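You operate a simulated robot arm through the tools that you are given. There is no shell and no other tool.

You are at the controls of a simulated robot arm. One attempt, no reset.

Task
Fill the marked glass jar with lentils to 100 ML through the white funnel.
Fine: none spilt; carton back, funnel back in the short tumbler. Set down upright: lentil carton.

Only the result counts: the job must be done as asked and must still hold three seconds after the hand-in. Knocking over, shifting, dropping, spilling or breaking anything else fails it.

Robot
A 7-joint arm with a fingered hand, fixed in place. Base frame: the origin is at the foot of the arm, x ahead of it, y to its left, z up. Readings come in mm, rad, newtons and seconds.
Its first joint turns from -1.204 to 3.002 rad. Payload 5 kg.
Tool frame: the origin (TCP) lies between the finger pads and is the grasp point; the fingertips stand 32 mm ahead of it; z points along the fingers, y is the line along which they close. The gripper opens to 160 mm. The gripper's body begins 89 mm behind the TCP. The gripper is a hand of 3 fingers: y runs from the thumb to the fingers, the wrist lies at [0, 0, -252] in the tool frame, and closing takes about 1.5 s.
Orientation is told as [roll, pitch, yaw] about the base's x, y, z axes, in that order, counted from this pose: with the fingers straight down and closing along the base's y, the tool's x points along the base's -x, its y along +y and its z along -z.

Tools
- The arm moves only by the tool send_rows. Its arguments are lists of equal length, an entry for each row: "translation": the shift along the tool's x, y, z in mm, a list of three; "rotation": the turn, a rotation vector about the tool's x, y, z in degrees, a list of three. In form: {"translation": [[x, y, z], ...], "rotation": [[wx, wy, wz], ...]}. A call has 1 to 20 rows; each row shifts and turns the commanded pose from where the row before left it, along the tool's axes as they then stand. "claw" is the gripper command, from -1 (shut) to 1 (fully open), values between in proportion, set as the call begins (left out, the last holds). Each row takes 0.2 s and may step no farther than 50 mm and 0.15 rad from the row before; otherwise, or with a gripper value out of range, the whole call is refused. A pose out of reach is approached as far as the arm can. The call stops where the force on the tool passes 40 N (or 10 N more than at its start, if that is more) or the arm is blocked; 0.2 s more then pass. Each finger travels about 108 mm/s and halts on what it meets, pressing with about 26 N; the grip force reading is that of the motor and also rises with nothing between the fingers. The clock runs only during rows and for 0.2 s after the last one: add rows that do not move to give the fingers time. The reply holds the time, the measured pose of the TCP, the force on the tool along the base axes, the opening and the grip force, in the units named above and with some noise, with the torque about the TCP (base axes, N m) and any sound that the robot's microphone picked up.
- Cameras (640 x 400 px; columns grow to the right, rows downward): "scene" is fixed at [230.6, 636.6, 1723.2]; the picture's right is [-0.94, -0.34, 0.00], its down [-0.09, 0.26, -0.96] and it looks along [0.32, -0.91, -0.27] (base axes); focal length 317 px, centre (320, 200). "wrist" rides on the gripper at [65, -4, -116] in the tool frame; the picture's right is [0.06, 1.00, 0.00], its down [-0.87, 0.05, -0.49] and it looks along [-0.49, 0.03, 0.87] (tool axes); focal length 261 px, centre (320, 200). There is no depth. A picture from a camera that has moved, and an enlarged one, comes with that camera's place and axes in the base frame and with its lens. The place of the scene camera against the robot may be out by one fixed shift of up to 25 mm in any direction.
- get_image(camera): a new picture of that camera. It takes no simulated time.
- raise_lower(by): slides the trunk up (or, below 0, down) by that many mm; the arm rides with it, the base frame stays. It gives what a move gives, with no picture.
- finger_targets(finger1, finger2, thumb_bend): sets how far each is bent, from 0 (flat) to 1 (curled in); at 0.3 the hand is open as for a grip, at 0.7 the pads meet at the TCP. One left out holds its place. A second passes; each finger stops where it meets its share of the squeeze, and holds until it gets a number again. A gripper value or a shape takes the hand back. It gives what a move gives, with no picture; readings hold the bend of each and the force on the fingers (four entries, about 0 where the hand has none), thumb and palm.
- preshape(shape): the hand has 3 fingers and takes this shape, open, in about a second: jaw (thumb against the fingers, like two jaws); tri (thumb and two fingers); tip (a fingertip pinch); poke (one finger out to press); point (the index stretched); flat (the hand flat); cup (the hand cupped); fist (a fist). The gripper value then closes the fingers along that shape, each until it touches; the sizes above hold for jaw. It gives what a move gives, with no picture.
- close_up(camera, box): a new picture of the part [left, top, right, bottom] of that camera's present view, enlarged. It takes no simulated time.
- job_done(): hands the job in; it is judged then, once.

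Nothing tells you positions but the pictures and the camera data. Unless the task says otherwise, let go and move clear before handing in.

The tools are called after ">>>" by a JSON object that holds its "api" and its "payload". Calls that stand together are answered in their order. send_rows: Moves the arm, as the interface text tells. Its arguments: {"type":"object","properties":{"translation":{"type":"array","items":{"type":"array","items":{"type":"number"}}},"rotation":{"type":"array","items":{"type":"array","items":{"type":"number"}}},"claw":{"type":"number"}},"required":["translation","rotation"]} The other tools are called the same way: raise_lower (by) slides the trunk up or down; preshape (shape) gives the hand a shape; finger_targets (finger1, finger2, thumb_bend) moves the fingers one by one; get_image (camera) takes a picture; close_up (camera, box) takes an enlarged picture of a part of a camera's view; job_done () hands the job in.

At the start:

```text
time: 0.0
position: [465.9, -649.6, 1335.0]
orientation: [0.0, 0.0, 0.001]
contact_force: [-0.6, -0.4, -0.5]
wrist_torque: [-0.02, -0.02, 0.0]
grip_width: 160.2
grasp_force: 0.0
shape: jaw
bend: [0.3, 0.3, 0.3]
finger forces: [0.0, 0.1, 0.1, 0.0, 0.1, 0.0]
trunk travel left (down, up): [-625.0, 315.0]
```

scene: 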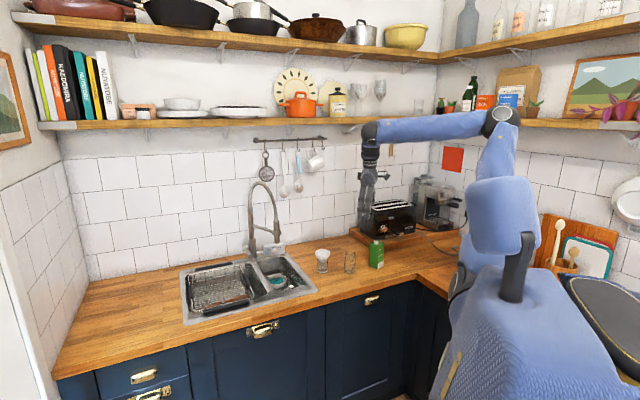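
wrist: 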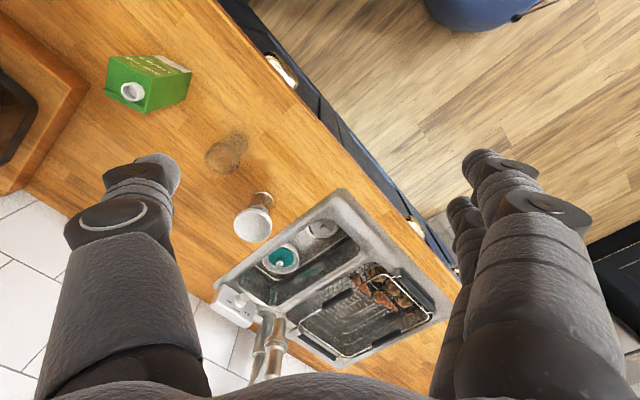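

I see a green carton, a glass jar and a short tumbler holding a white funnel on the wooden counter by the sink. I'll look closer before moving.

>>> {"api": "close_up", "payload": {"camera": "scene", "box": [300, 220, 400, 290]}}

>>> {"api": "close_up", "payload": {"camera": "wrist", "box": [80, 30, 340, 260]}}

>>> {"api": "get_image", "payload": {"camera": "wrist"}}

```text
5.71 times, centred on (350, 255) of scene
camera zoom: at [230.6, 636.6, 1723.2], right [-0.94, -0.34, 0.0], down [-0.09, 0.26, -0.96], along [0.32, -0.91, -0.27], focal length 1812 px, centre (149, -114)
```

zoom: 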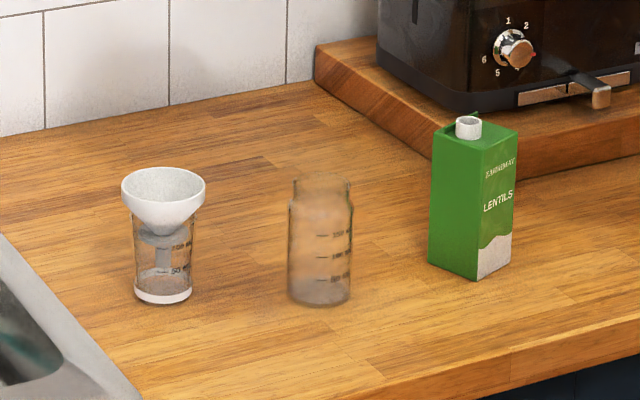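

```text
1.74 times, centred on (210, 145) of wrist
camera zoom: at [400.0, -655.5, 1449.8], right [-0.06, 1.0, 0.0], down [0.87, 0.05, 0.49], along [0.49, 0.03, -0.87], focal length 453 px, centre (511, 296)
```

zoom: 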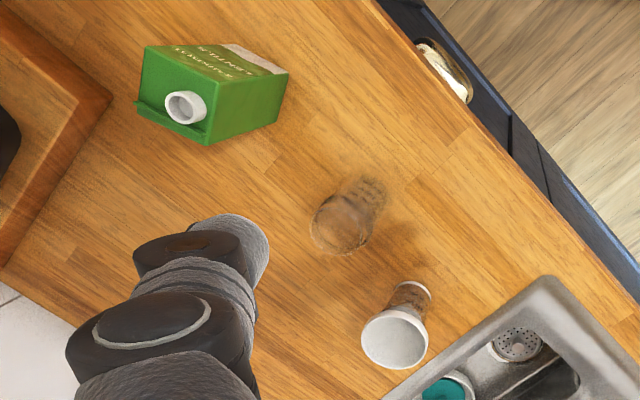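

```text
taken
camera wrist: at [400.0, -655.5, 1449.8], right [-0.06, 1.0, 0.0], down [0.87, 0.05, 0.49], along [0.49, 0.03, -0.87], focal length 261 px, centre (320, 200)
```

wrist: 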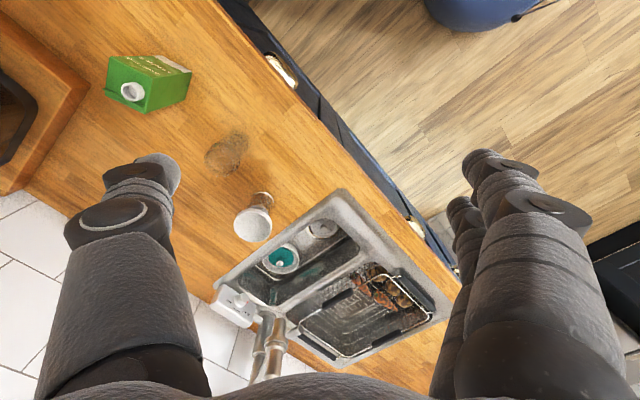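

The jar (centre) and tumbler (left, with funnel) both carry marks; I'll zoom tighter to read them.

>>> {"api": "close_up", "payload": {"camera": "scene", "box": [338, 245, 362, 277]}}

>>> {"api": "close_up", "payload": {"camera": "scene", "box": [312, 244, 336, 276]}}

>>> {"api": "close_up", "payload": {"camera": "scene", "box": [362, 235, 394, 273]}}

>>> {"api": "close_up", "payload": {"camera": "wrist", "box": [195, 120, 285, 250]}}

>>> {"api": "close_up", "payload": {"camera": "wrist", "box": [95, 45, 205, 125]}}

```text
12.50 times, centred on (350, 261) of scene
camera zoom: at [230.6, 636.6, 1723.2], right [-0.94, -0.34, 0.0], down [-0.09, 0.26, -0.96], along [0.32, -0.91, -0.27], focal length 3965 px, centre (-55, -562)
```

zoom: 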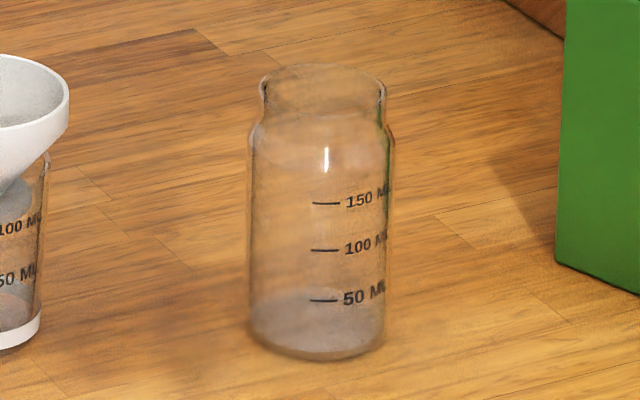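

```text
12.50 times, centred on (324, 260) of scene
camera zoom: at [230.6, 636.6, 1723.2], right [-0.94, -0.34, 0.0], down [-0.09, 0.26, -0.96], along [0.32, -0.91, -0.27], focal length 3965 px, centre (270, -550)
```

zoom: 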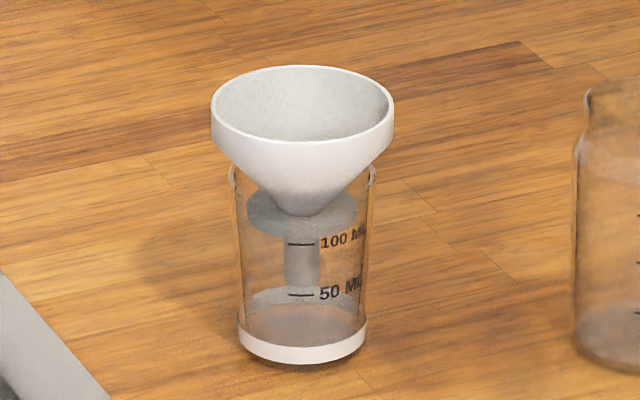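

```text
10.53 times, centred on (378, 254) of scene
camera zoom: at [230.6, 636.6, 1723.2], right [-0.94, -0.34, 0.0], down [-0.09, 0.26, -0.96], along [0.32, -0.91, -0.27], focal length 3339 px, centre (-290, -368)
```

zoom: 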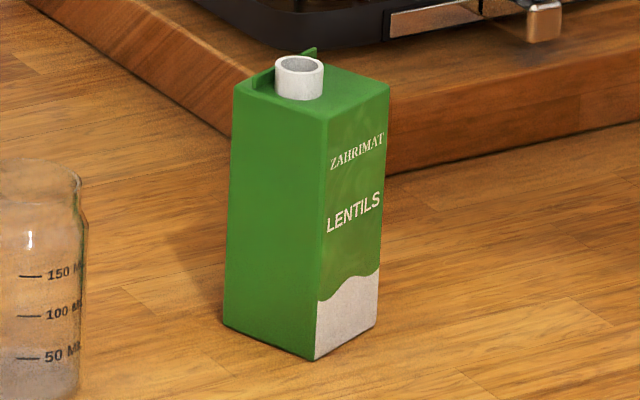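

```text
3.08 times, centred on (240, 185) of wrist
camera zoom: at [400.0, -655.5, 1449.8], right [-0.06, 1.0, 0.0], down [0.87, 0.05, 0.49], along [0.49, 0.03, -0.87], focal length 802 px, centre (566, 246)
```

zoom: 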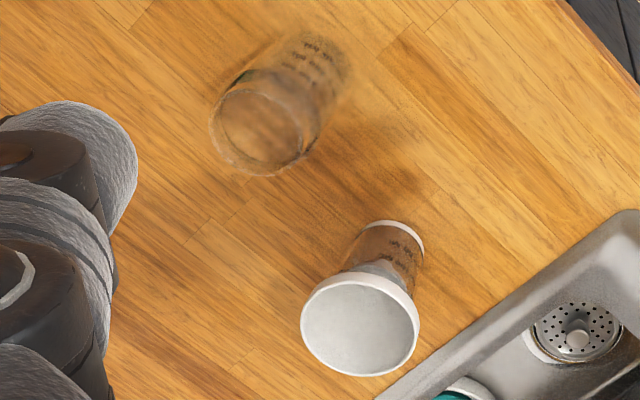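

```text
5.00 times, centred on (150, 85) of wrist
camera zoom: at [400.0, -655.5, 1449.8], right [-0.06, 1.0, 0.0], down [0.87, 0.05, 0.49], along [0.49, 0.03, -0.87], focal length 1303 px, centre (1170, 775)
```

zoom: 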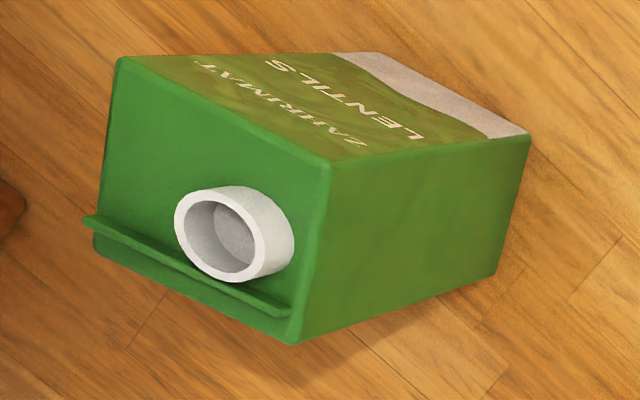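

Jar carries 50/100/150 ML marks; the carton's spout sits near its back edge and it stands roughly at (460,-950), the jar near (580,-826), the tumbler near (720,-780), counter about z 0.88 m. I'll turn the hand about the vertical while high up, to learn how the wrist behaves and get a second viewpoint.

>>> {"api": "send_rows", "payload": {"translation": [[0, 0, 0], [0, 0, 0], [0, 0, 0], [0, 0, 0], [0, 0, 0], [0, 0, 0], [0, 0, 0], [0, 0, 0]], "rotation": [[0, 0, -8.25], [0, 0, -8.25], [0, 0, -8.25], [0, 0, -8.25], [0, 0, -8.25], [0, 0, -8.25], [0, 0, -8.25], [0, 0, -8.25]]}}

>>> {"api": "get_image", "payload": {"camera": "wrist"}}

>>> {"api": "get_image", "payload": {"camera": "scene"}}

```text
time: 1.8
position: [465.8, -649.8, 1334.1]
orientation: [0.001, 0.0, 1.155]
contact_force: [0.1, -0.4, 0.4]
wrist_torque: [0.01, -0.03, -0.03]
grip_width: 160.0
grasp_force: 0.1
shape: jaw
bend: [0.3, 0.3, 0.3]
finger forces: [0.0, 0.0, 0.1, 0.1, 0.0, 0.1]
trunk travel left (down, up): [-625.0, 315.0]
```

```text
taken
camera wrist: at [442.7, -712.3, 1450.1], right [-0.94, 0.35, 0.0], down [0.3, 0.82, 0.49], along [0.17, 0.46, -0.87], focal length 261 px, centre (320, 200)
```

wrist: 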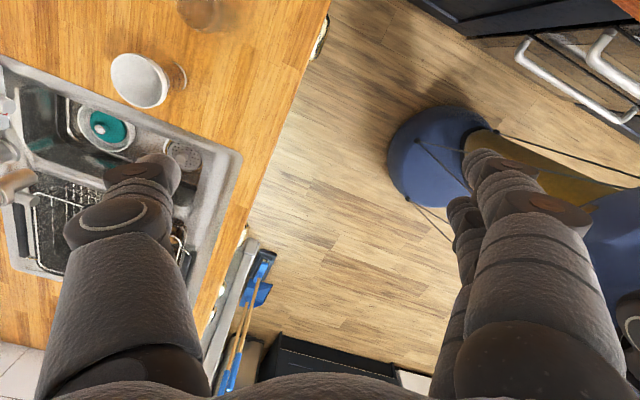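

```text
taken
```

scene: 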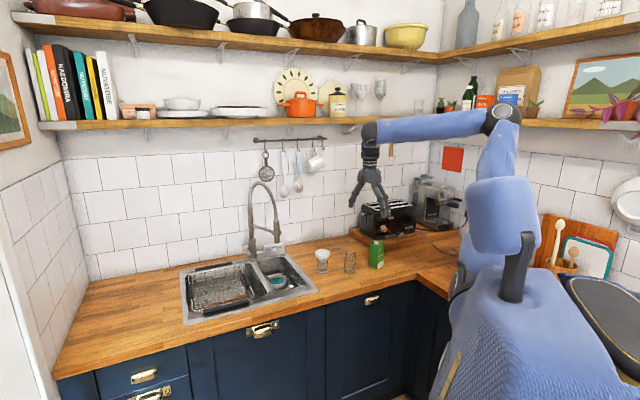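

The wrist follows. Next I tilt the hand to horizontal (camera on top), aimed along azimuth −114°, so it faces one side of the carton.

>>> {"api": "send_rows", "payload": {"translation": [[0, 0, 0], [0, 0, 0], [0, 0, 0], [0, 0, 0], [0, 0, 0], [0, 0, 0]], "rotation": [[0, 8.2, 0], [0, 8.2, 0], [0, 8.2, 0], [0, 8.2, 0], [0, 8.2, 0], [0, 8.2, 0]]}}

>>> {"api": "get_image", "payload": {"camera": "wrist"}}

>>> {"api": "get_image", "payload": {"camera": "scene"}}

```text
time: 3.2
position: [453.6, -730.9, 1188.0]
orientation: [-0.009, 0.842, 1.155]
contact_force: [0.0, -0.8, 0.2]
wrist_torque: [-0.03, 0.07, -0.04]
grip_width: 159.6
grasp_force: 0.0
shape: jaw
bend: [0.3, 0.3, 0.3]
finger forces: [0.1, 0.1, 0.1, 0.1, 0.0, 0.0]
out of reach, approached as far as the arm can: row 3, 4, 5, 6
trunk travel left (down, up): [-625.0, 315.0]
```

```text
taken
camera wrist: at [473.6, -693.8, 1314.4], right [-0.93, 0.36, 0.04], down [0.33, 0.89, -0.32], along [-0.15, -0.29, -0.95], focal length 261 px, centre (320, 200)
```

wrist: 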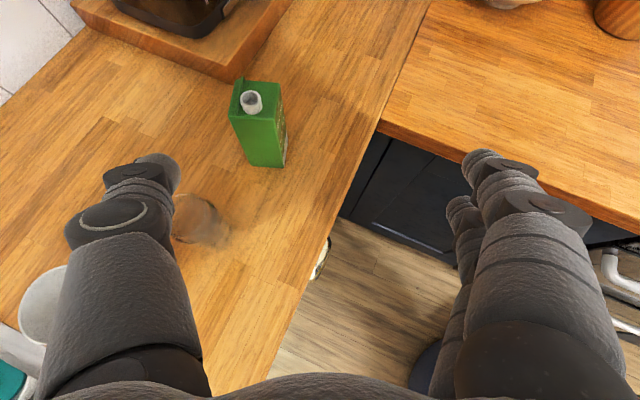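

```text
taken
```

scene: 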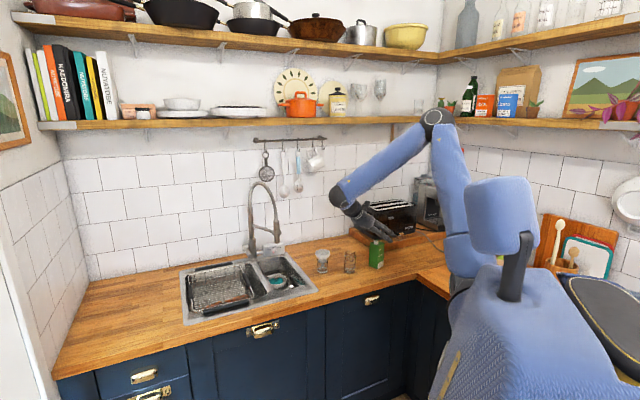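

Part of the tilt was out of reach at this trunk height, but this view is good for measuring. I'll zoom in here to triangulate.

>>> {"api": "close_up", "payload": {"camera": "wrist", "box": [160, 60, 320, 260]}}

>>> {"api": "close_up", "payload": {"camera": "wrist", "box": [0, 160, 240, 310]}}

```text
2.00 times, centred on (240, 160) of wrist
camera zoom: at [473.6, -693.8, 1314.4], right [-0.93, 0.36, 0.04], down [0.33, 0.89, -0.32], along [-0.15, -0.29, -0.95], focal length 521 px, centre (480, 280)
```

zoom: 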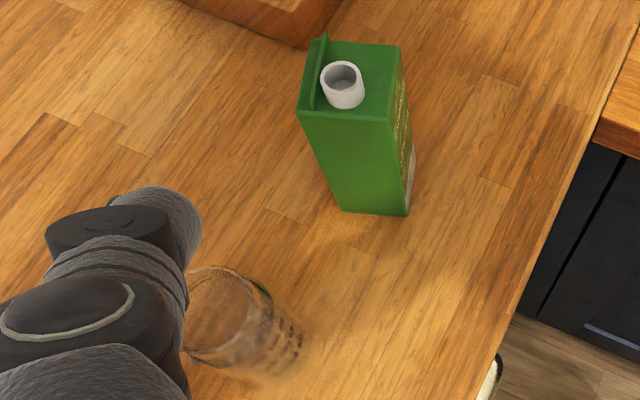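

```text
2.67 times, centred on (120, 235) of wrist
camera zoom: at [473.6, -693.8, 1314.4], right [-0.93, 0.36, 0.04], down [0.33, 0.89, -0.32], along [-0.15, -0.29, -0.95], focal length 695 px, centre (853, 107)
```

zoom: 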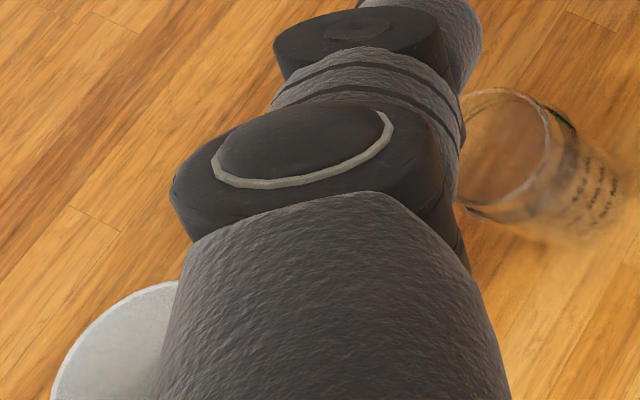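

Carton solved at about (459,−936), base z≈900, top ≈1036, 60 mm square; jar near (571,−815). To see how the commanded pose stands after the clipped rows I send one still row.

>>> {"api": "send_rows", "payload": {"translation": [[0, 0, 0], [0, 0, 0]], "rotation": [[0, 0, 0], [0, 0, 0]]}}

```text
time: 3.8
position: [451.2, -729.7, 1190.6]
orientation: [-0.015, 0.842, 1.153]
contact_force: [-0.5, 0.3, 0.3]
wrist_torque: [-0.02, -0.05, -0.01]
grip_width: 160.0
grasp_force: 0.1
shape: jaw
bend: [0.3, 0.3, 0.3]
finger forces: [0.1, 0.0, 0.1, 0.0, 0.0, 0.0]
trunk travel left (down, up): [-625.0, 315.0]
```

I'll lower the trunk 80 mm (the hand stays above everything), then try lifting the hand.

>>> {"api": "raise_lower", "payload": {"by": -80}}

>>> {"api": "send_rows", "payload": {"translation": [[30, 0, -26.7], [30, 0, -26.7], [30, 0, -26.7], [30, 0, -26.7]], "rotation": [[0, 0, 0], [0, 0, 0], [0, 0, 0], [0, 0, 0]]}}

```text
time: 5.0
position: [452.6, -729.0, 1110.3]
orientation: [-0.01, 0.841, 1.153]
contact_force: [-0.2, -0.4, 0.7]
wrist_torque: [0.02, -0.05, -0.01]
grip_width: 159.9
grasp_force: 0.0
shape: jaw
bend: [0.3, 0.3, 0.3]
finger forces: [0.0, 0.0, 0.0, 0.0, 0.1, 0.1]
trunk travel left (down, up): [-545.0, 395.0]
```

```text
time: 6.0
position: [438.4, -802.2, 1178.6]
orientation: [-0.018, 0.837, 1.153]
contact_force: [0.0, 0.2, 0.0]
wrist_torque: [0.0, -0.03, 0.01]
grip_width: 159.9
grasp_force: 0.2
shape: jaw
bend: [0.3, 0.3, 0.3]
finger forces: [0.0, 0.0, 0.0, 0.1, 0.0, 0.0]
out of reach, approached as far as the arm can: row 1, 2, 3, 4
trunk travel left (down, up): [-545.0, 395.0]
```

The limit seems tied to pointing so far sideways. I'll swing the hand's aim from −114° toward −66° (more radial) and see whether reach opens up.

>>> {"api": "send_rows", "payload": {"translation": [[0, 0, 0], [0, 0, 0], [0, 0, 0], [0, 0, 0], [0, 0, 0], [0, 0, 0]], "rotation": [[5.94, 0, -5.35], [5.94, 0, -5.35], [5.94, 0, -5.35], [5.94, 0, -5.35], [5.94, 0, -5.35], [5.94, 0, -5.35]]}}

>>> {"api": "send_rows", "payload": {"translation": [[30, 0, -26.7], [30, 0, -26.7]], "rotation": [[0, 0, 0], [0, 0, 0]]}}

>>> {"api": "get_image", "payload": {"camera": "scene"}}

```text
time: 7.4
position: [440.9, -805.0, 1178.2]
orientation: [-0.004, 0.845, 1.998]
contact_force: [0.4, 0.0, -0.3]
wrist_torque: [0.02, 0.01, 0.0]
grip_width: 159.9
grasp_force: 0.1
shape: jaw
bend: [0.3, 0.3, 0.3]
finger forces: [0.0, 0.0, 0.0, 0.1, 0.1, 0.1]
trunk travel left (down, up): [-545.0, 395.0]
```

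```text
time: 8.0
position: [440.9, -804.8, 1258.0]
orientation: [-0.001, 0.847, 1.996]
contact_force: [0.3, -0.2, -0.2]
wrist_torque: [0.0, 0.0, 0.01]
grip_width: 159.7
grasp_force: 0.1
shape: jaw
bend: [0.3, 0.3, 0.3]
finger forces: [0.0, 0.0, 0.0, 0.0, 0.1, 0.1]
trunk travel left (down, up): [-545.0, 395.0]
```

```text
taken
```

scene: 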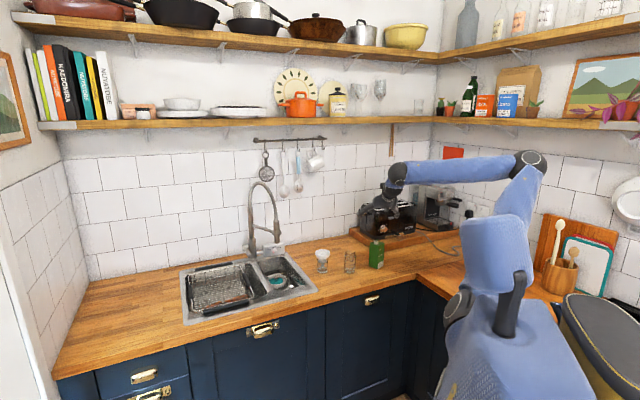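

Aiming radially (−66°) works freely. Now I tilt the rest of the way to horizontal and lower the trunk.

>>> {"api": "send_rows", "payload": {"translation": [[0, 0, 0], [0, 0, 0], [0, 0, 0], [0, 0, 0], [0, 0, 0]], "rotation": [[0, 8.3, 0], [0, 8.3, 0], [0, 8.3, 0], [0, 8.3, 0], [0, 8.3, 0]]}}

>>> {"api": "get_image", "payload": {"camera": "scene"}}

>>> {"api": "get_image", "payload": {"camera": "wrist"}}

```text
time: 9.2
position: [442.5, -803.0, 1260.8]
orientation: [2.647, 1.567, -1.637]
contact_force: [-0.4, 1.1, -0.3]
wrist_torque: [-0.02, 0.02, -0.08]
grip_width: 159.8
grasp_force: 0.1
shape: jaw
bend: [0.3, 0.3, 0.3]
finger forces: [0.0, 0.0, 0.0, 0.0, 0.1, 0.0]
trunk travel left (down, up): [-545.0, 395.0]
```

```text
taken
```

scene: 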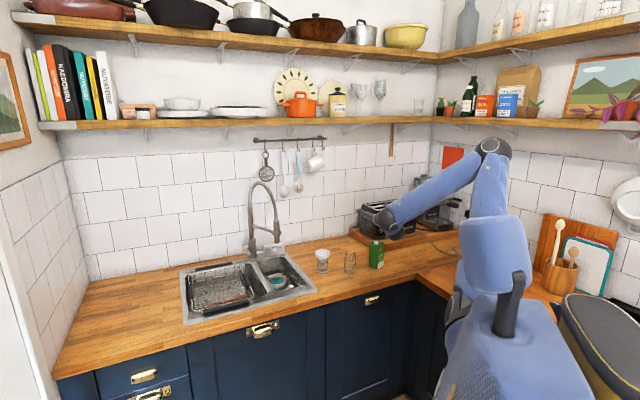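

```text
taken
camera wrist: at [398.0, -696.7, 1326.2], right [-0.91, -0.41, 0.06], down [-0.25, 0.42, -0.87], along [0.33, -0.81, -0.49], focal length 261 px, centre (320, 200)
```

wrist: 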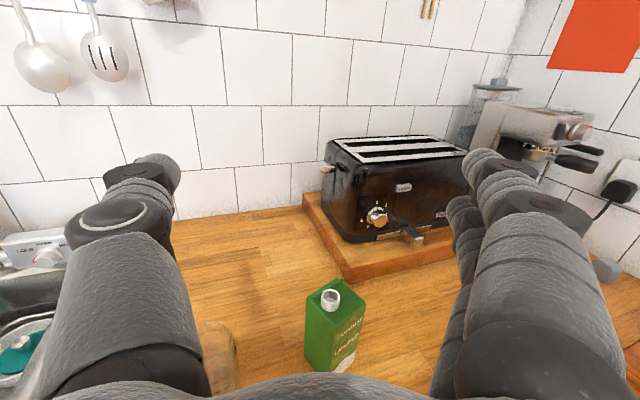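

Horizontal, camera-up pose reached with a clear view. Now I check whether I can swing to −114° here (needed to face the carton squarely).

>>> {"api": "send_rows", "payload": {"translation": [[0, 0, 0], [0, 0, 0], [0, 0, 0], [0, 0, 0], [0, 0, 0], [0, 0, 0]], "rotation": [[-8.2, 0, 0], [-8.2, 0, 0], [-8.2, 0, 0], [-8.2, 0, 0], [-8.2, 0, 0], [-8.2, 0, 0]]}}

>>> {"api": "get_image", "payload": {"camera": "wrist"}}

>>> {"api": "get_image", "payload": {"camera": "scene"}}

```text
time: 10.6
position: [432.0, -1048.1, 1248.0]
orientation: [0.114, 1.566, 1.251]
contact_force: [-0.2, -1.2, -0.7]
wrist_torque: [-0.02, 0.04, -0.01]
grip_width: 159.6
grasp_force: 0.1
shape: jaw
bend: [0.3, 0.3, 0.3]
finger forces: [0.0, 0.0, 0.0, 0.0, 0.0, 0.1]
out of reach, approached as far as the arm can: row 1, 2, 3, 4, 5, 6
trunk travel left (down, up): [-545.0, 395.0]
```

```text
taken
camera wrist: at [483.9, -945.8, 1314.5], right [-0.91, 0.42, 0.06], down [0.16, 0.47, -0.87], along [-0.39, -0.78, -0.49], focal length 261 px, centre (320, 200)
```

wrist: 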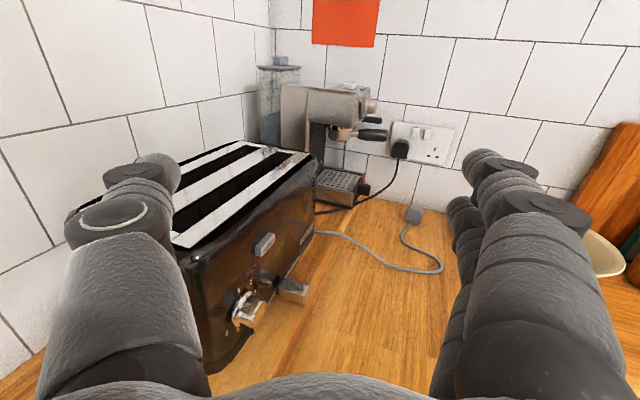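

```text
taken
```

scene: 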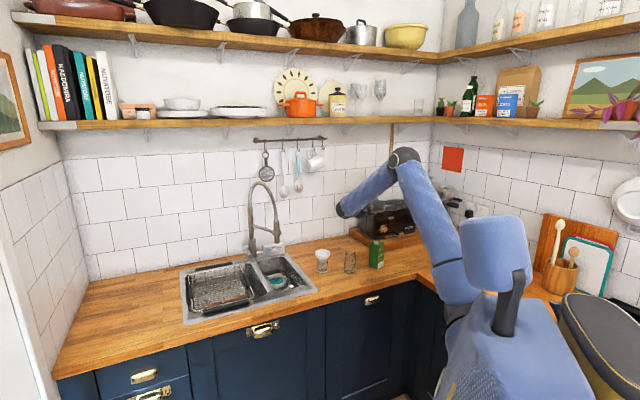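

At −114° horizontal the solver drifts outward, so that pose isn't available here. I'll swing back to −66° and retreat, then test other trunk heights above the carton.

>>> {"api": "send_rows", "payload": {"translation": [[0, 0, 0], [0, 0, 0], [0, 0, 0], [0, 0, 0], [0, 0, 0], [0, 0, 0], [0, 0, -30], [0, 0, -40], [0, 0, -40]], "rotation": [[8.2, 0, 0], [8.2, 0, 0], [8.2, 0, 0], [8.2, 0, 0], [8.2, 0, 0], [8.2, 0, 0], [0, 0, 0], [0, 0, 0], [0, 0, 0]]}}

>>> {"api": "get_image", "payload": {"camera": "wrist"}}

```text
time: 12.6
position: [386.1, -944.9, 1251.5]
orientation: [-1.636, 1.567, 0.366]
contact_force: [-0.6, -0.1, -0.2]
wrist_torque: [0.01, 0.01, 0.0]
grip_width: 160.2
grasp_force: 0.1
shape: jaw
bend: [0.3, 0.3, 0.3]
finger forces: [0.0, 0.0, 0.0, 0.0, 0.1, 0.0]
trunk travel left (down, up): [-545.0, 395.0]
```

```text
taken
camera wrist: at [340.7, -839.4, 1318.2], right [-0.91, -0.41, 0.06], down [-0.25, 0.43, -0.87], along [0.34, -0.8, -0.49], focal length 261 px, centre (320, 200)
```

wrist: 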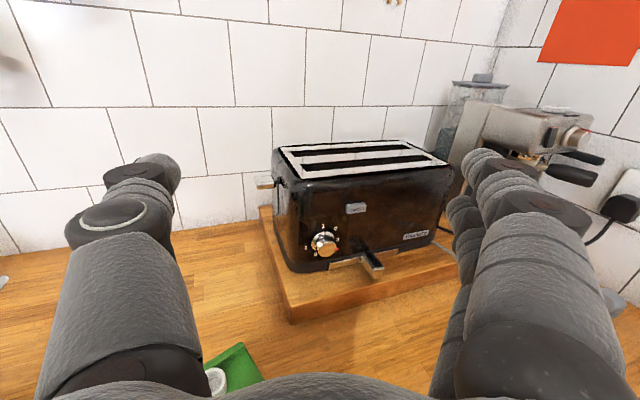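

I now see the counter front edge runs along azimuth 45°, so −25° is nearly square to the counter and may suit the arm better. I'll go above the carton and try aiming at −25° (palm toward the LENTILS face).

>>> {"api": "send_rows", "payload": {"translation": [[-25, -28, 6.5], [-25, -28, 6.5], [-25, -28, 6.5], [0, 0, 0], [0, 0, 0], [0, 0, 0], [0, 0, 0], [0, 0, 0]], "rotation": [[0, 0, 0], [0, 0, 0], [0, 0, 0], [8.38, 0, 0], [8.38, 0, 0], [8.38, 0, 0], [8.38, 0, 0], [8.38, 0, 0]]}}

>>> {"api": "get_image", "payload": {"camera": "wrist"}}

>>> {"api": "get_image", "payload": {"camera": "scene"}}

```text
time: 14.4
position: [469.1, -929.5, 1176.1]
orientation: [-2.308, 1.566, 0.427]
contact_force: [0.1, 0.0, 0.6]
wrist_torque: [0.01, -0.01, -0.04]
grip_width: 159.8
grasp_force: 0.1
shape: jaw
bend: [0.3, 0.3, 0.3]
finger forces: [0.0, 0.0, 0.1, 0.1, 0.1, 0.0]
trunk travel left (down, up): [-545.0, 395.0]
```

```text
taken
camera wrist: at [365.1, -880.1, 1241.6], right [-0.4, -0.92, 0.06], down [-0.47, 0.15, -0.87], along [0.79, -0.37, -0.49], focal length 261 px, centre (320, 200)
```

wrist: 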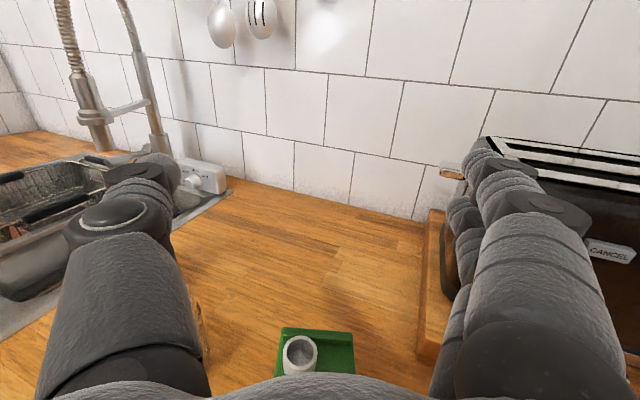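

```text
taken
```

scene: 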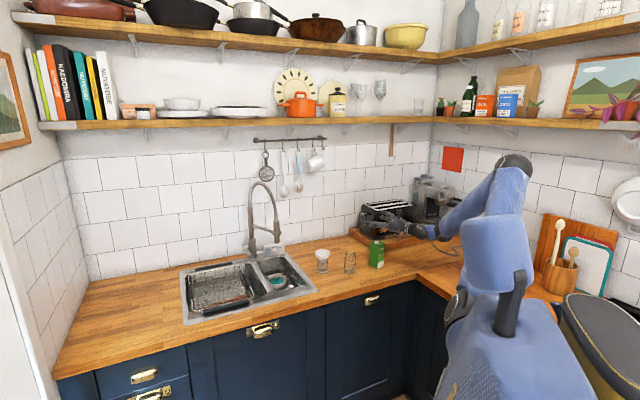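

Above the carton, aimed at −25°, reach is fine and the carton faces square to the hand — that is the carton grasp. First the funnel: I move toward the tumbler side and turn to −66° for measuring views.

>>> {"api": "send_rows", "payload": {"translation": [[0, -46, 0.8], [0, -46, 0.8], [0, -46, 0.8], [0, -46, 0.8], [0, -46, 0.8], [0, -46, 0.8], [0, -46, 0.8], [0, 0, 0], [0, 0, 0], [0, 0, 0], [0, 0, 0], [0, 0, 0]], "rotation": [[0, 0, 0], [0, 0, 0], [0, 0, 0], [0, 0, 0], [0, 0, 0], [0, 0, 0], [0, 0, 0], [-8.2, 0, 0], [-8.2, 0, 0], [-8.2, 0, 0], [-8.2, 0, 0], [-8.2, 0, 0]]}}

>>> {"api": "get_image", "payload": {"camera": "wrist"}}

>>> {"api": "get_image", "payload": {"camera": "scene"}}

```text
time: 17.2
position: [579.0, -681.9, 1182.5]
orientation: [0.006, 1.521, 2.311]
contact_force: [-0.3, -0.6, -0.2]
wrist_torque: [-0.02, 0.0, 0.06]
grip_width: 160.2
grasp_force: 0.1
shape: jaw
bend: [0.3, 0.3, 0.3]
finger forces: [0.0, 0.0, 0.0, 0.1, 0.0, 0.0]
out of reach, approached as far as the arm can: row 9, 10, 11, 12
trunk travel left (down, up): [-545.0, 395.0]
stopped in row 12: the arm was blocked; the commanded pose is now the measured one
```

```text
taken
camera wrist: at [505.3, -597.1, 1254.1], right [-0.74, -0.67, 0.06], down [-0.4, 0.36, -0.84], along [0.54, -0.65, -0.53], focal length 261 px, centre (320, 200)
```

wrist: 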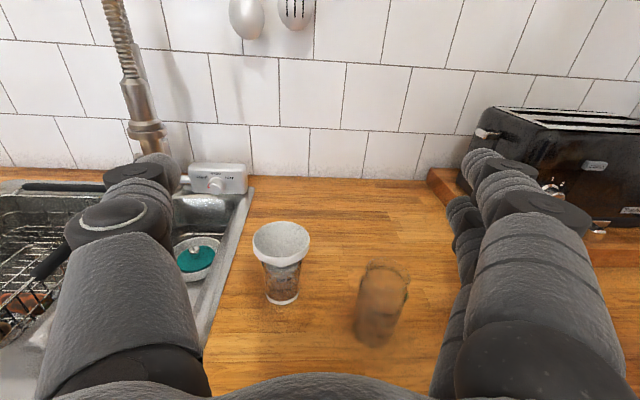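

```text
taken
```

scene: 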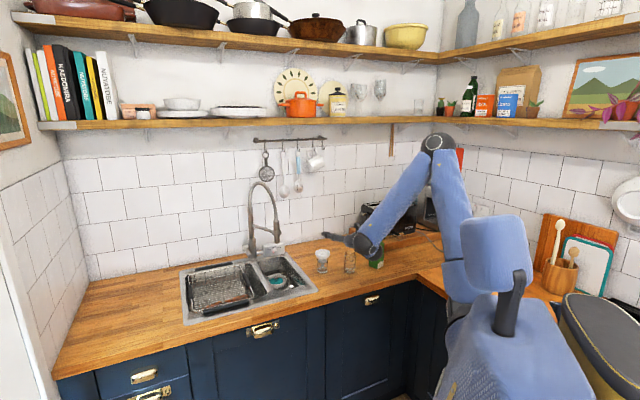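

The arm blocks when its elbow folds too far; being lower or farther out will help. This view shows jar and funnel well, so I measure from it.

>>> {"api": "close_up", "payload": {"camera": "wrist", "box": [230, 200, 430, 360]}}

>>> {"api": "close_up", "payload": {"camera": "wrist", "box": [235, 205, 325, 315]}}

>>> {"api": "close_up", "payload": {"camera": "wrist", "box": [335, 250, 425, 360]}}

```text
2.50 times, centred on (330, 280) of wrist
camera zoom: at [505.3, -597.1, 1254.1], right [-0.74, -0.67, 0.06], down [-0.4, 0.36, -0.84], along [0.54, -0.65, -0.53], focal length 652 px, centre (295, 0)
```

zoom: 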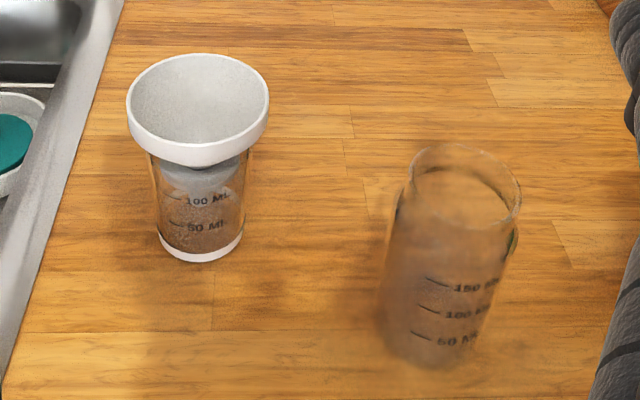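

```text
3.64 times, centred on (280, 260) of wrist
camera zoom: at [505.3, -597.1, 1254.1], right [-0.74, -0.67, 0.06], down [-0.4, 0.36, -0.84], along [0.54, -0.65, -0.53], focal length 948 px, centre (466, -18)
```

zoom: 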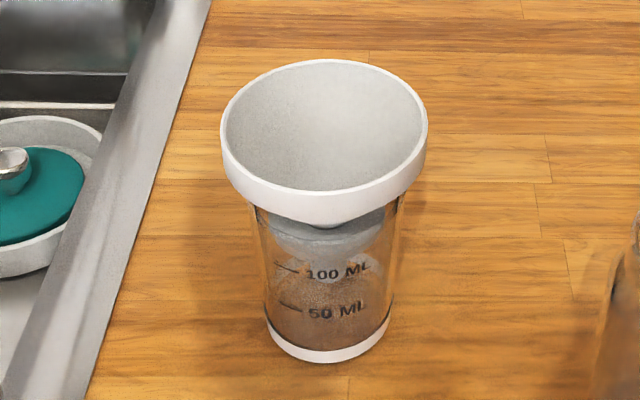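

```text
3.64 times, centred on (380, 305) of wrist
camera zoom: at [505.3, -597.1, 1254.1], right [-0.74, -0.67, 0.06], down [-0.4, 0.36, -0.84], along [0.54, -0.65, -0.53], focal length 948 px, centre (102, -182)
```

zoom: 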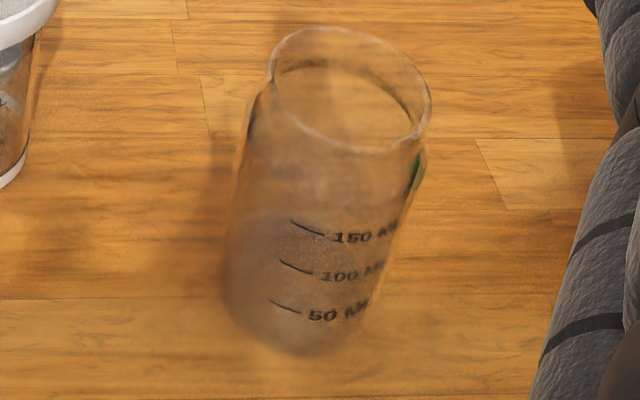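

Measured: funnel/tumbler axis ≈ (717,−774), funnel rim top z≈1012, ⌀79; jar axis ≈ (578,−818), rim z≈1021. I'll move over the tumbler and bring the hand to a steep downward tilt (about 30° from vertical) so thumb and two fingers surround the funnel's rim band.

>>> {"api": "send_rows", "payload": {"translation": [[0, -10, 40], [0, -10, 40], [0, -10, 40], [0, -10, 40], [0, 0, 0], [0, 0, 0], [0, 0, 0], [0, 0, 0], [0, 0, 0], [0, 0, 0], [0, 0, 0]], "rotation": [[0, 0, 0], [0, 0, 0], [0, 0, 0], [0, 0, 0], [0, -8.2, 0], [0, -8.2, 0], [0, -8.2, 0], [0, -8.2, 0], [0, -8.2, 0], [0, -8.2, 0], [0, -8.2, 0]], "claw": 0.45}}

>>> {"api": "get_image", "payload": {"camera": "wrist"}}

>>> {"api": "get_image", "payload": {"camera": "scene"}}

```text
time: 19.6
position: [714.6, -772.2, 1176.6]
orientation: [0.003, 0.52, 2.307]
contact_force: [0.1, 0.1, 0.2]
wrist_torque: [-0.01, 0.03, 0.02]
grip_width: 116.3
grasp_force: 0.2
shape: jaw
bend: [0.65, 0.65, 0.62]
finger forces: [0.1, 0.1, 0.0, 0.0, 0.0, 0.1]
trunk travel left (down, up): [-545.0, 395.0]
```

```text
taken
camera wrist: at [716.4, -769.5, 1309.3], right [-0.71, -0.71, 0.03], down [-0.71, 0.71, 0.0], along [-0.02, -0.03, -1.0], focal length 261 px, centre (320, 200)
```

wrist: 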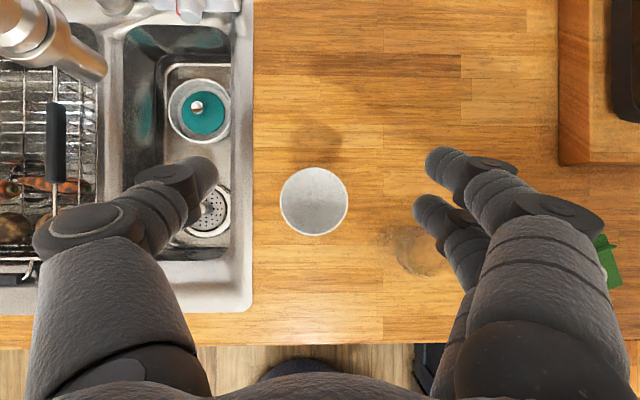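

```text
taken
```

scene: 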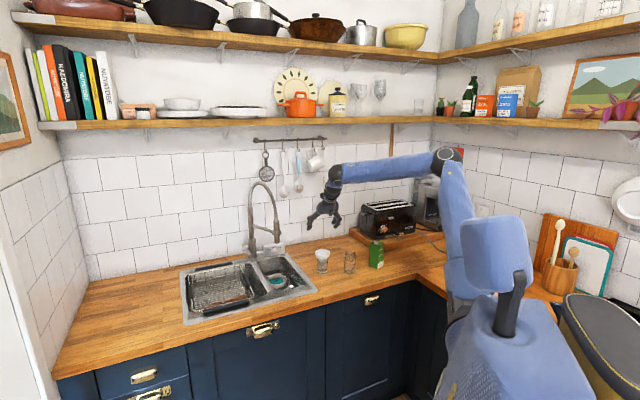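

The camera looks straight down and the funnel sits almost exactly under the TCP. I'll zoom to refine both funnel and jar.

>>> {"api": "close_up", "payload": {"camera": "wrist", "box": [260, 150, 460, 290]}}

>>> {"api": "close_up", "payload": {"camera": "wrist", "box": [370, 200, 470, 290]}}

```text
2.86 times, centred on (360, 220) of wrist
camera zoom: at [716.4, -769.5, 1309.3], right [-0.71, -0.71, 0.03], down [-0.71, 0.71, 0.0], along [-0.02, -0.03, -1.0], focal length 745 px, centre (206, 143)
```

zoom: 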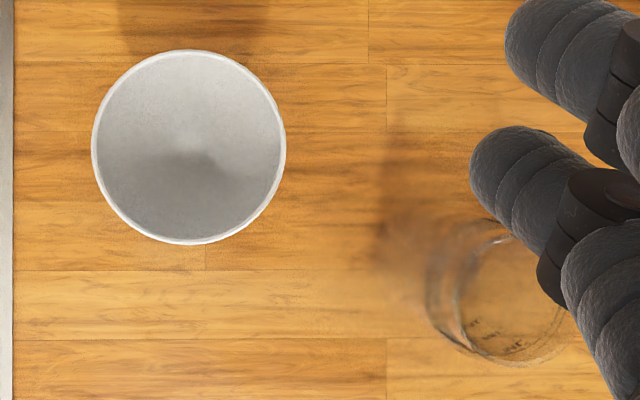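

```text
4.44 times, centred on (420, 245) of wrist
camera zoom: at [716.4, -769.5, 1309.3], right [-0.71, -0.71, 0.03], down [-0.71, 0.71, 0.0], along [-0.02, -0.03, -1.0], focal length 1158 px, centre (-124, 0)
```

zoom: 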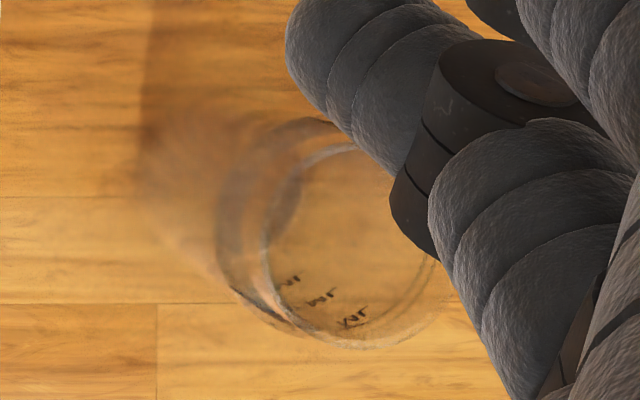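

The funnel axis is at (714.6,−772). I narrow the fingers slightly and descend partway, offset 8 mm toward me to allow for the tilt.

>>> {"api": "send_rows", "payload": {"translation": [[-6.9, 0, -4.0], [-22.4, 0, 39.0], [-22.4, 0, 39.0], [-22.4, 0, 39.0]], "rotation": [[0, 0, 0], [0, 0, 0], [0, 0, 0], [0, 0, 0]], "claw": 0.3}}

>>> {"api": "get_image", "payload": {"camera": "wrist"}}

>>> {"api": "close_up", "payload": {"camera": "scene", "box": [295, 210, 395, 280]}}

```text
time: 20.6
position: [708.4, -768.1, 1039.2]
orientation: [0.002, 0.52, 2.306]
contact_force: [-0.2, 0.1, 0.0]
wrist_torque: [0.03, -0.01, -0.02]
grip_width: 104.5
grasp_force: 0.0
shape: jaw
bend: [0.69, 0.69, 0.67]
finger forces: [0.1, 0.1, 0.0, 0.0, 0.0, 0.0]
trunk travel left (down, up): [-545.0, 395.0]
```

```text
taken
camera wrist: at [709.6, -765.6, 1172.6], right [-0.71, -0.71, 0.03], down [-0.71, 0.71, -0.01], along [-0.02, -0.03, -1.0], focal length 261 px, centre (320, 200)
```

wrist: 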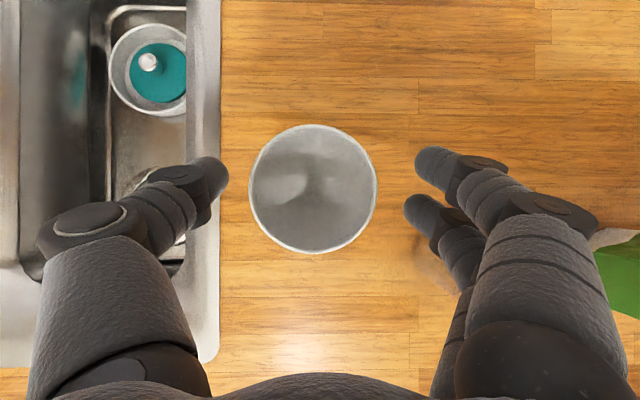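

```text
5.71 times, centred on (345, 245) of scene
camera zoom: at [230.6, 636.6, 1723.2], right [-0.94, -0.34, 0.0], down [-0.09, 0.26, -0.96], along [0.32, -0.91, -0.27], focal length 1812 px, centre (177, -57)
```

zoom: 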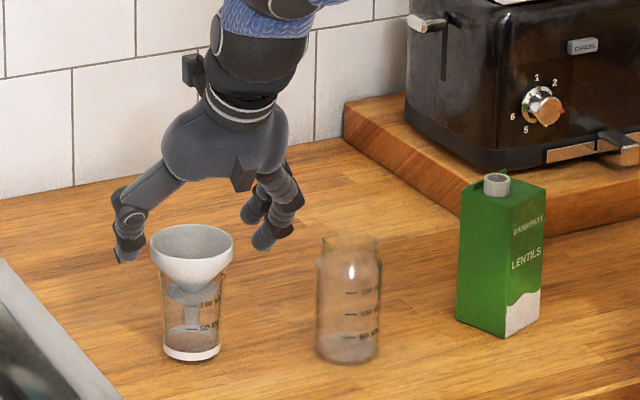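

Fingertips are level with the rim and centred within 2 mm. I go down the last 21 mm and close.

>>> {"api": "send_rows", "payload": {"translation": [[-5.2, -2, 9.1], [-5.2, 0, 9.1]], "rotation": [[0, 0, 0], [0, 0, 0]]}}

>>> {"api": "close_up", "payload": {"camera": "scene", "box": [300, 215, 360, 275]}}

>>> {"api": "get_image", "payload": {"camera": "wrist"}}

```text
time: 21.2
position: [710.1, -764.8, 1020.6]
orientation: [0.003, 0.522, 2.305]
contact_force: [0.7, 0.9, -0.1]
wrist_torque: [0.0, -0.04, -0.01]
grip_width: 104.4
grasp_force: 0.0
shape: jaw
bend: [0.69, 0.69, 0.67]
finger forces: [0.0, 0.1, 0.1, 0.1, 0.0, 0.0]
trunk travel left (down, up): [-545.0, 395.0]
```

```text
6.67 times, centred on (330, 245) of scene
camera zoom: at [230.6, 636.6, 1723.2], right [-0.94, -0.34, 0.0], down [-0.09, 0.26, -0.96], along [0.32, -0.91, -0.27], focal length 2114 px, centre (253, -100)
```

zoom: 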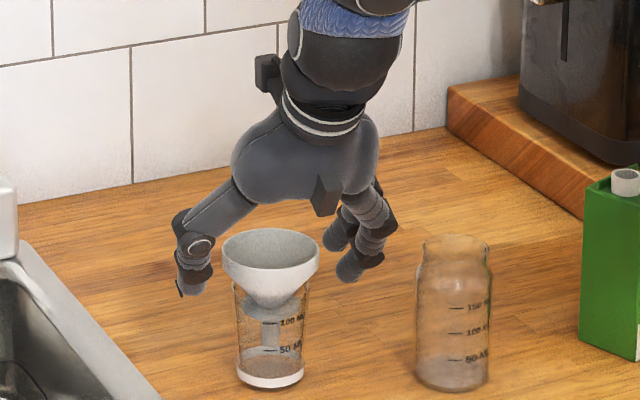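

```text
taken
camera wrist: at [711.9, -762.4, 1153.7], right [-0.7, -0.71, 0.03], down [-0.71, 0.71, -0.01], along [-0.02, -0.03, -1.0], focal length 261 px, centre (320, 200)
```

wrist: 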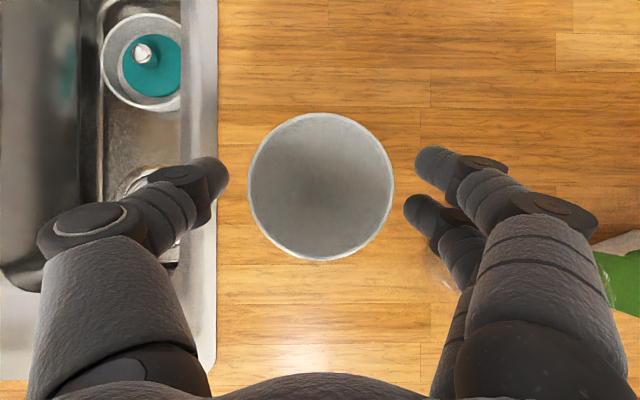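

Fingers flank the rim band. Closing now.

>>> {"api": "send_rows", "payload": {"translation": [[0, 0, 0], [0, 0, 0], [0, 0, 0], [0, 0, 0], [0, 0, 0], [0, 0, 0]], "rotation": [[0, 0, 0], [0, 0, 0], [0, 0, 0], [0, 0, 0], [0, 0, 0], [0, 0, 0]], "claw": -1}}

>>> {"api": "close_up", "payload": {"camera": "scene", "box": [300, 215, 360, 275]}}

>>> {"api": "get_image", "payload": {"camera": "wrist"}}

```text
time: 22.6
position: [710.6, -765.2, 1019.3]
orientation: [0.001, 0.523, 2.305]
contact_force: [0.5, 0.9, -0.1]
wrist_torque: [0.03, 0.01, 0.0]
grip_width: 52.7
grasp_force: 25.5
shape: jaw
bend: [0.73, 0.73, 0.72]
finger forces: [11.3, 11.9, 0.0, 0.0, 22.1, 0.1]
trunk travel left (down, up): [-545.0, 395.0]
```

```text
6.67 times, centred on (330, 245) of scene
camera zoom: at [230.6, 636.6, 1723.2], right [-0.94, -0.34, 0.0], down [-0.09, 0.26, -0.96], along [0.32, -0.91, -0.27], focal length 2114 px, centre (253, -100)
```

zoom: 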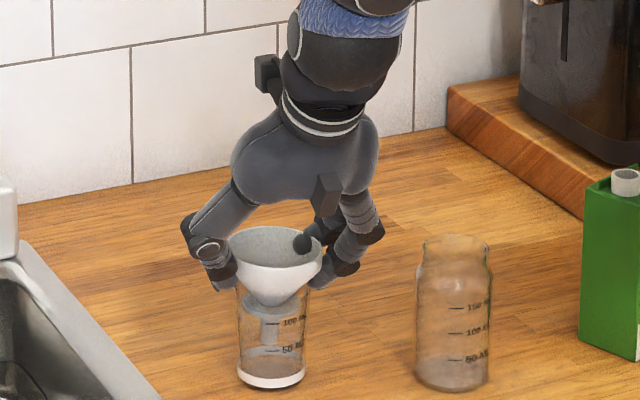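

```text
taken
camera wrist: at [712.1, -762.6, 1153.3], right [-0.71, -0.71, 0.03], down [-0.71, 0.71, -0.01], along [-0.02, -0.03, -1.0], focal length 261 px, centre (320, 200)
```

wrist: 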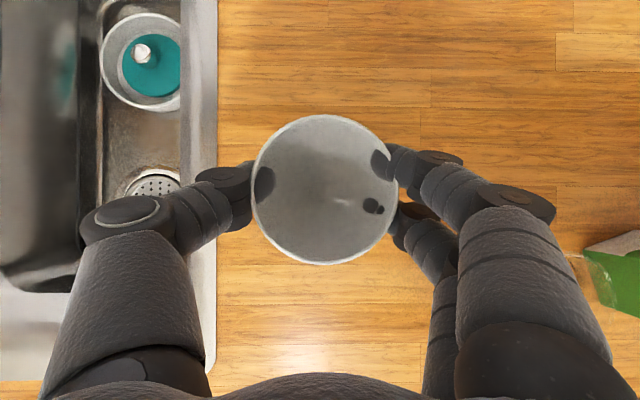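

Held (11/12/22 N), fingers curled under the band. Lifting gently straight up to check.

>>> {"api": "send_rows", "payload": {"translation": [[3, 0, -5.2], [5, 0, -8.7], [8, 0, -13.9]], "rotation": [[0, 0, 0], [0, 0, 0], [0, 0, 0]]}}

>>> {"api": "close_up", "payload": {"camera": "scene", "box": [300, 215, 360, 275]}}

```text
time: 23.4
position: [710.4, -764.9, 1052.9]
orientation: [0.001, 0.522, 2.306]
contact_force: [-0.4, 0.4, 0.0]
wrist_torque: [0.01, 0.0, -0.02]
grip_width: 52.6
grasp_force: 26.2
shape: jaw
bend: [0.73, 0.73, 0.72]
finger forces: [11.4, 12.1, 0.1, 0.0, 22.1, 0.1]
trunk travel left (down, up): [-545.0, 395.0]
```

```text
6.67 times, centred on (330, 245) of scene
camera zoom: at [230.6, 636.6, 1723.2], right [-0.94, -0.34, 0.0], down [-0.09, 0.26, -0.96], along [0.32, -0.91, -0.27], focal length 2114 px, centre (253, -100)
```

zoom: 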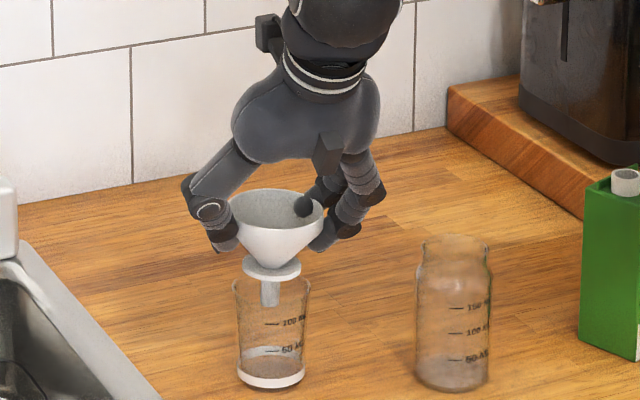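

Funnel came out cleanly. Raising it clear and zooming on its collar versus the jar's neck.

>>> {"api": "send_rows", "payload": {"translation": [[18, 0, -31.2], [18, 0, -31.2], [18, 0, -31.2]], "rotation": [[0, 0, 0], [0, 0, 0], [0, 0, 0]]}}

>>> {"api": "close_up", "payload": {"camera": "scene", "box": [308, 220, 340, 252]}}

>>> {"api": "close_up", "payload": {"camera": "scene", "box": [334, 246, 366, 278]}}

>>> {"api": "close_up", "payload": {"camera": "wrist", "box": [220, 80, 480, 280]}}

```text
time: 24.2
position: [711.9, -763.1, 1161.5]
orientation: [0.003, 0.522, 2.305]
contact_force: [-0.4, -0.2, 0.3]
wrist_torque: [-0.01, 0.02, -0.01]
grip_width: 52.7
grasp_force: 25.9
shape: jaw
bend: [0.73, 0.73, 0.72]
finger forces: [11.6, 12.2, 0.0, 0.0, 22.0, 0.1]
trunk travel left (down, up): [-545.0, 395.0]
```

```text
12.50 times, centred on (324, 236) of scene
camera zoom: at [230.6, 636.6, 1723.2], right [-0.94, -0.34, 0.0], down [-0.09, 0.26, -0.96], along [0.32, -0.91, -0.27], focal length 3965 px, centre (270, -250)
```

zoom: 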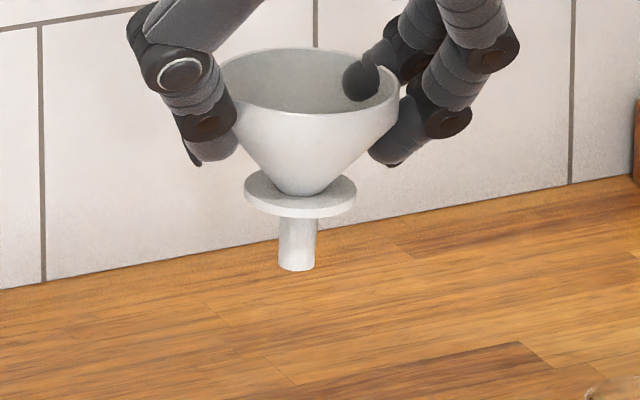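

```text
12.50 times, centred on (350, 262) of scene
camera zoom: at [230.6, 636.6, 1723.2], right [-0.94, -0.34, 0.0], down [-0.09, 0.26, -0.96], along [0.32, -0.91, -0.27], focal length 3965 px, centre (-55, -575)
```

zoom: 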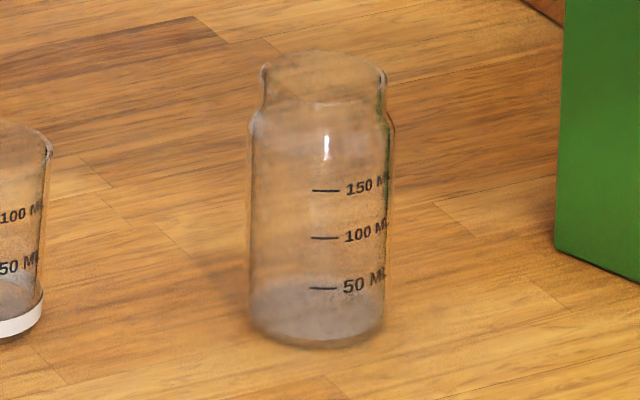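

```text
2.00 times, centred on (350, 180) of wrist
camera zoom: at [713.0, -760.4, 1294.8], right [-0.7, -0.71, 0.03], down [-0.71, 0.71, -0.01], along [-0.02, -0.03, -1.0], focal length 521 px, centre (260, 240)
```

zoom: 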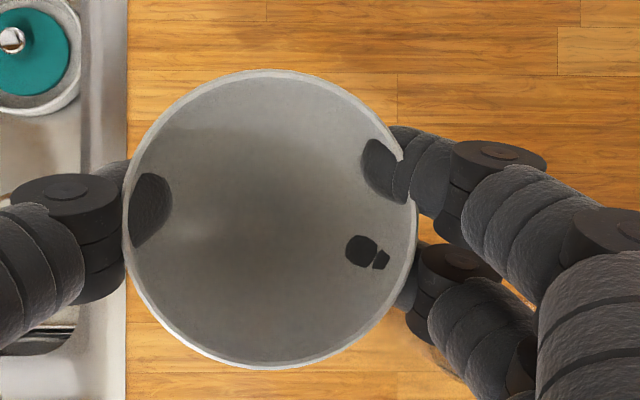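

The collar (⌀≈45 mm) versus jar neck (⌀≈51 outer): alignment must be good. I'll carry the funnel to the room side of the jar so the camera sees the jar mouth unobstructed for an accurate fix.

>>> {"api": "send_rows", "payload": {"translation": [[-30.4, 33, -17.5], [-30.4, 33, -17.5], [-30.4, 33, -17.5], [-30.4, 33, -17.5]], "rotation": [[0, 0, 0], [0, 0, 0], [0, 0, 0], [0, 0, 0]]}}

>>> {"api": "get_image", "payload": {"camera": "wrist"}}

```text
time: 25.2
position: [520.0, -748.6, 1161.9]
orientation: [0.003, 0.523, 2.305]
contact_force: [-0.1, 0.4, 0.9]
wrist_torque: [-0.02, 0.0, 0.0]
grip_width: 53.0
grasp_force: 25.7
shape: jaw
bend: [0.73, 0.73, 0.72]
finger forces: [11.6, 12.4, 0.1, 0.0, 22.2, 0.1]
trunk travel left (down, up): [-545.0, 395.0]
```

```text
taken
camera wrist: at [521.7, -747.1, 1295.1], right [-0.7, -0.71, 0.03], down [-0.71, 0.7, -0.01], along [-0.02, -0.03, -1.0], focal length 261 px, centre (320, 200)
```

wrist: 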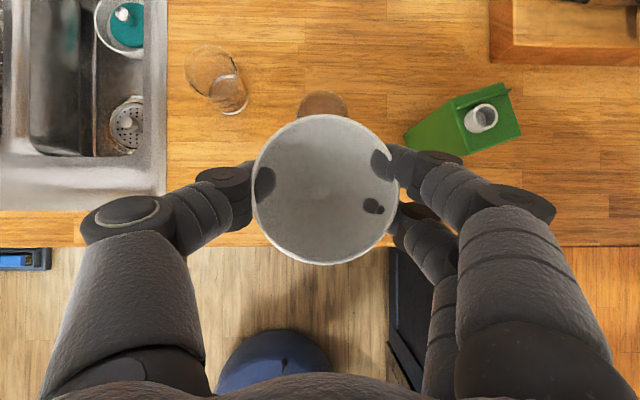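

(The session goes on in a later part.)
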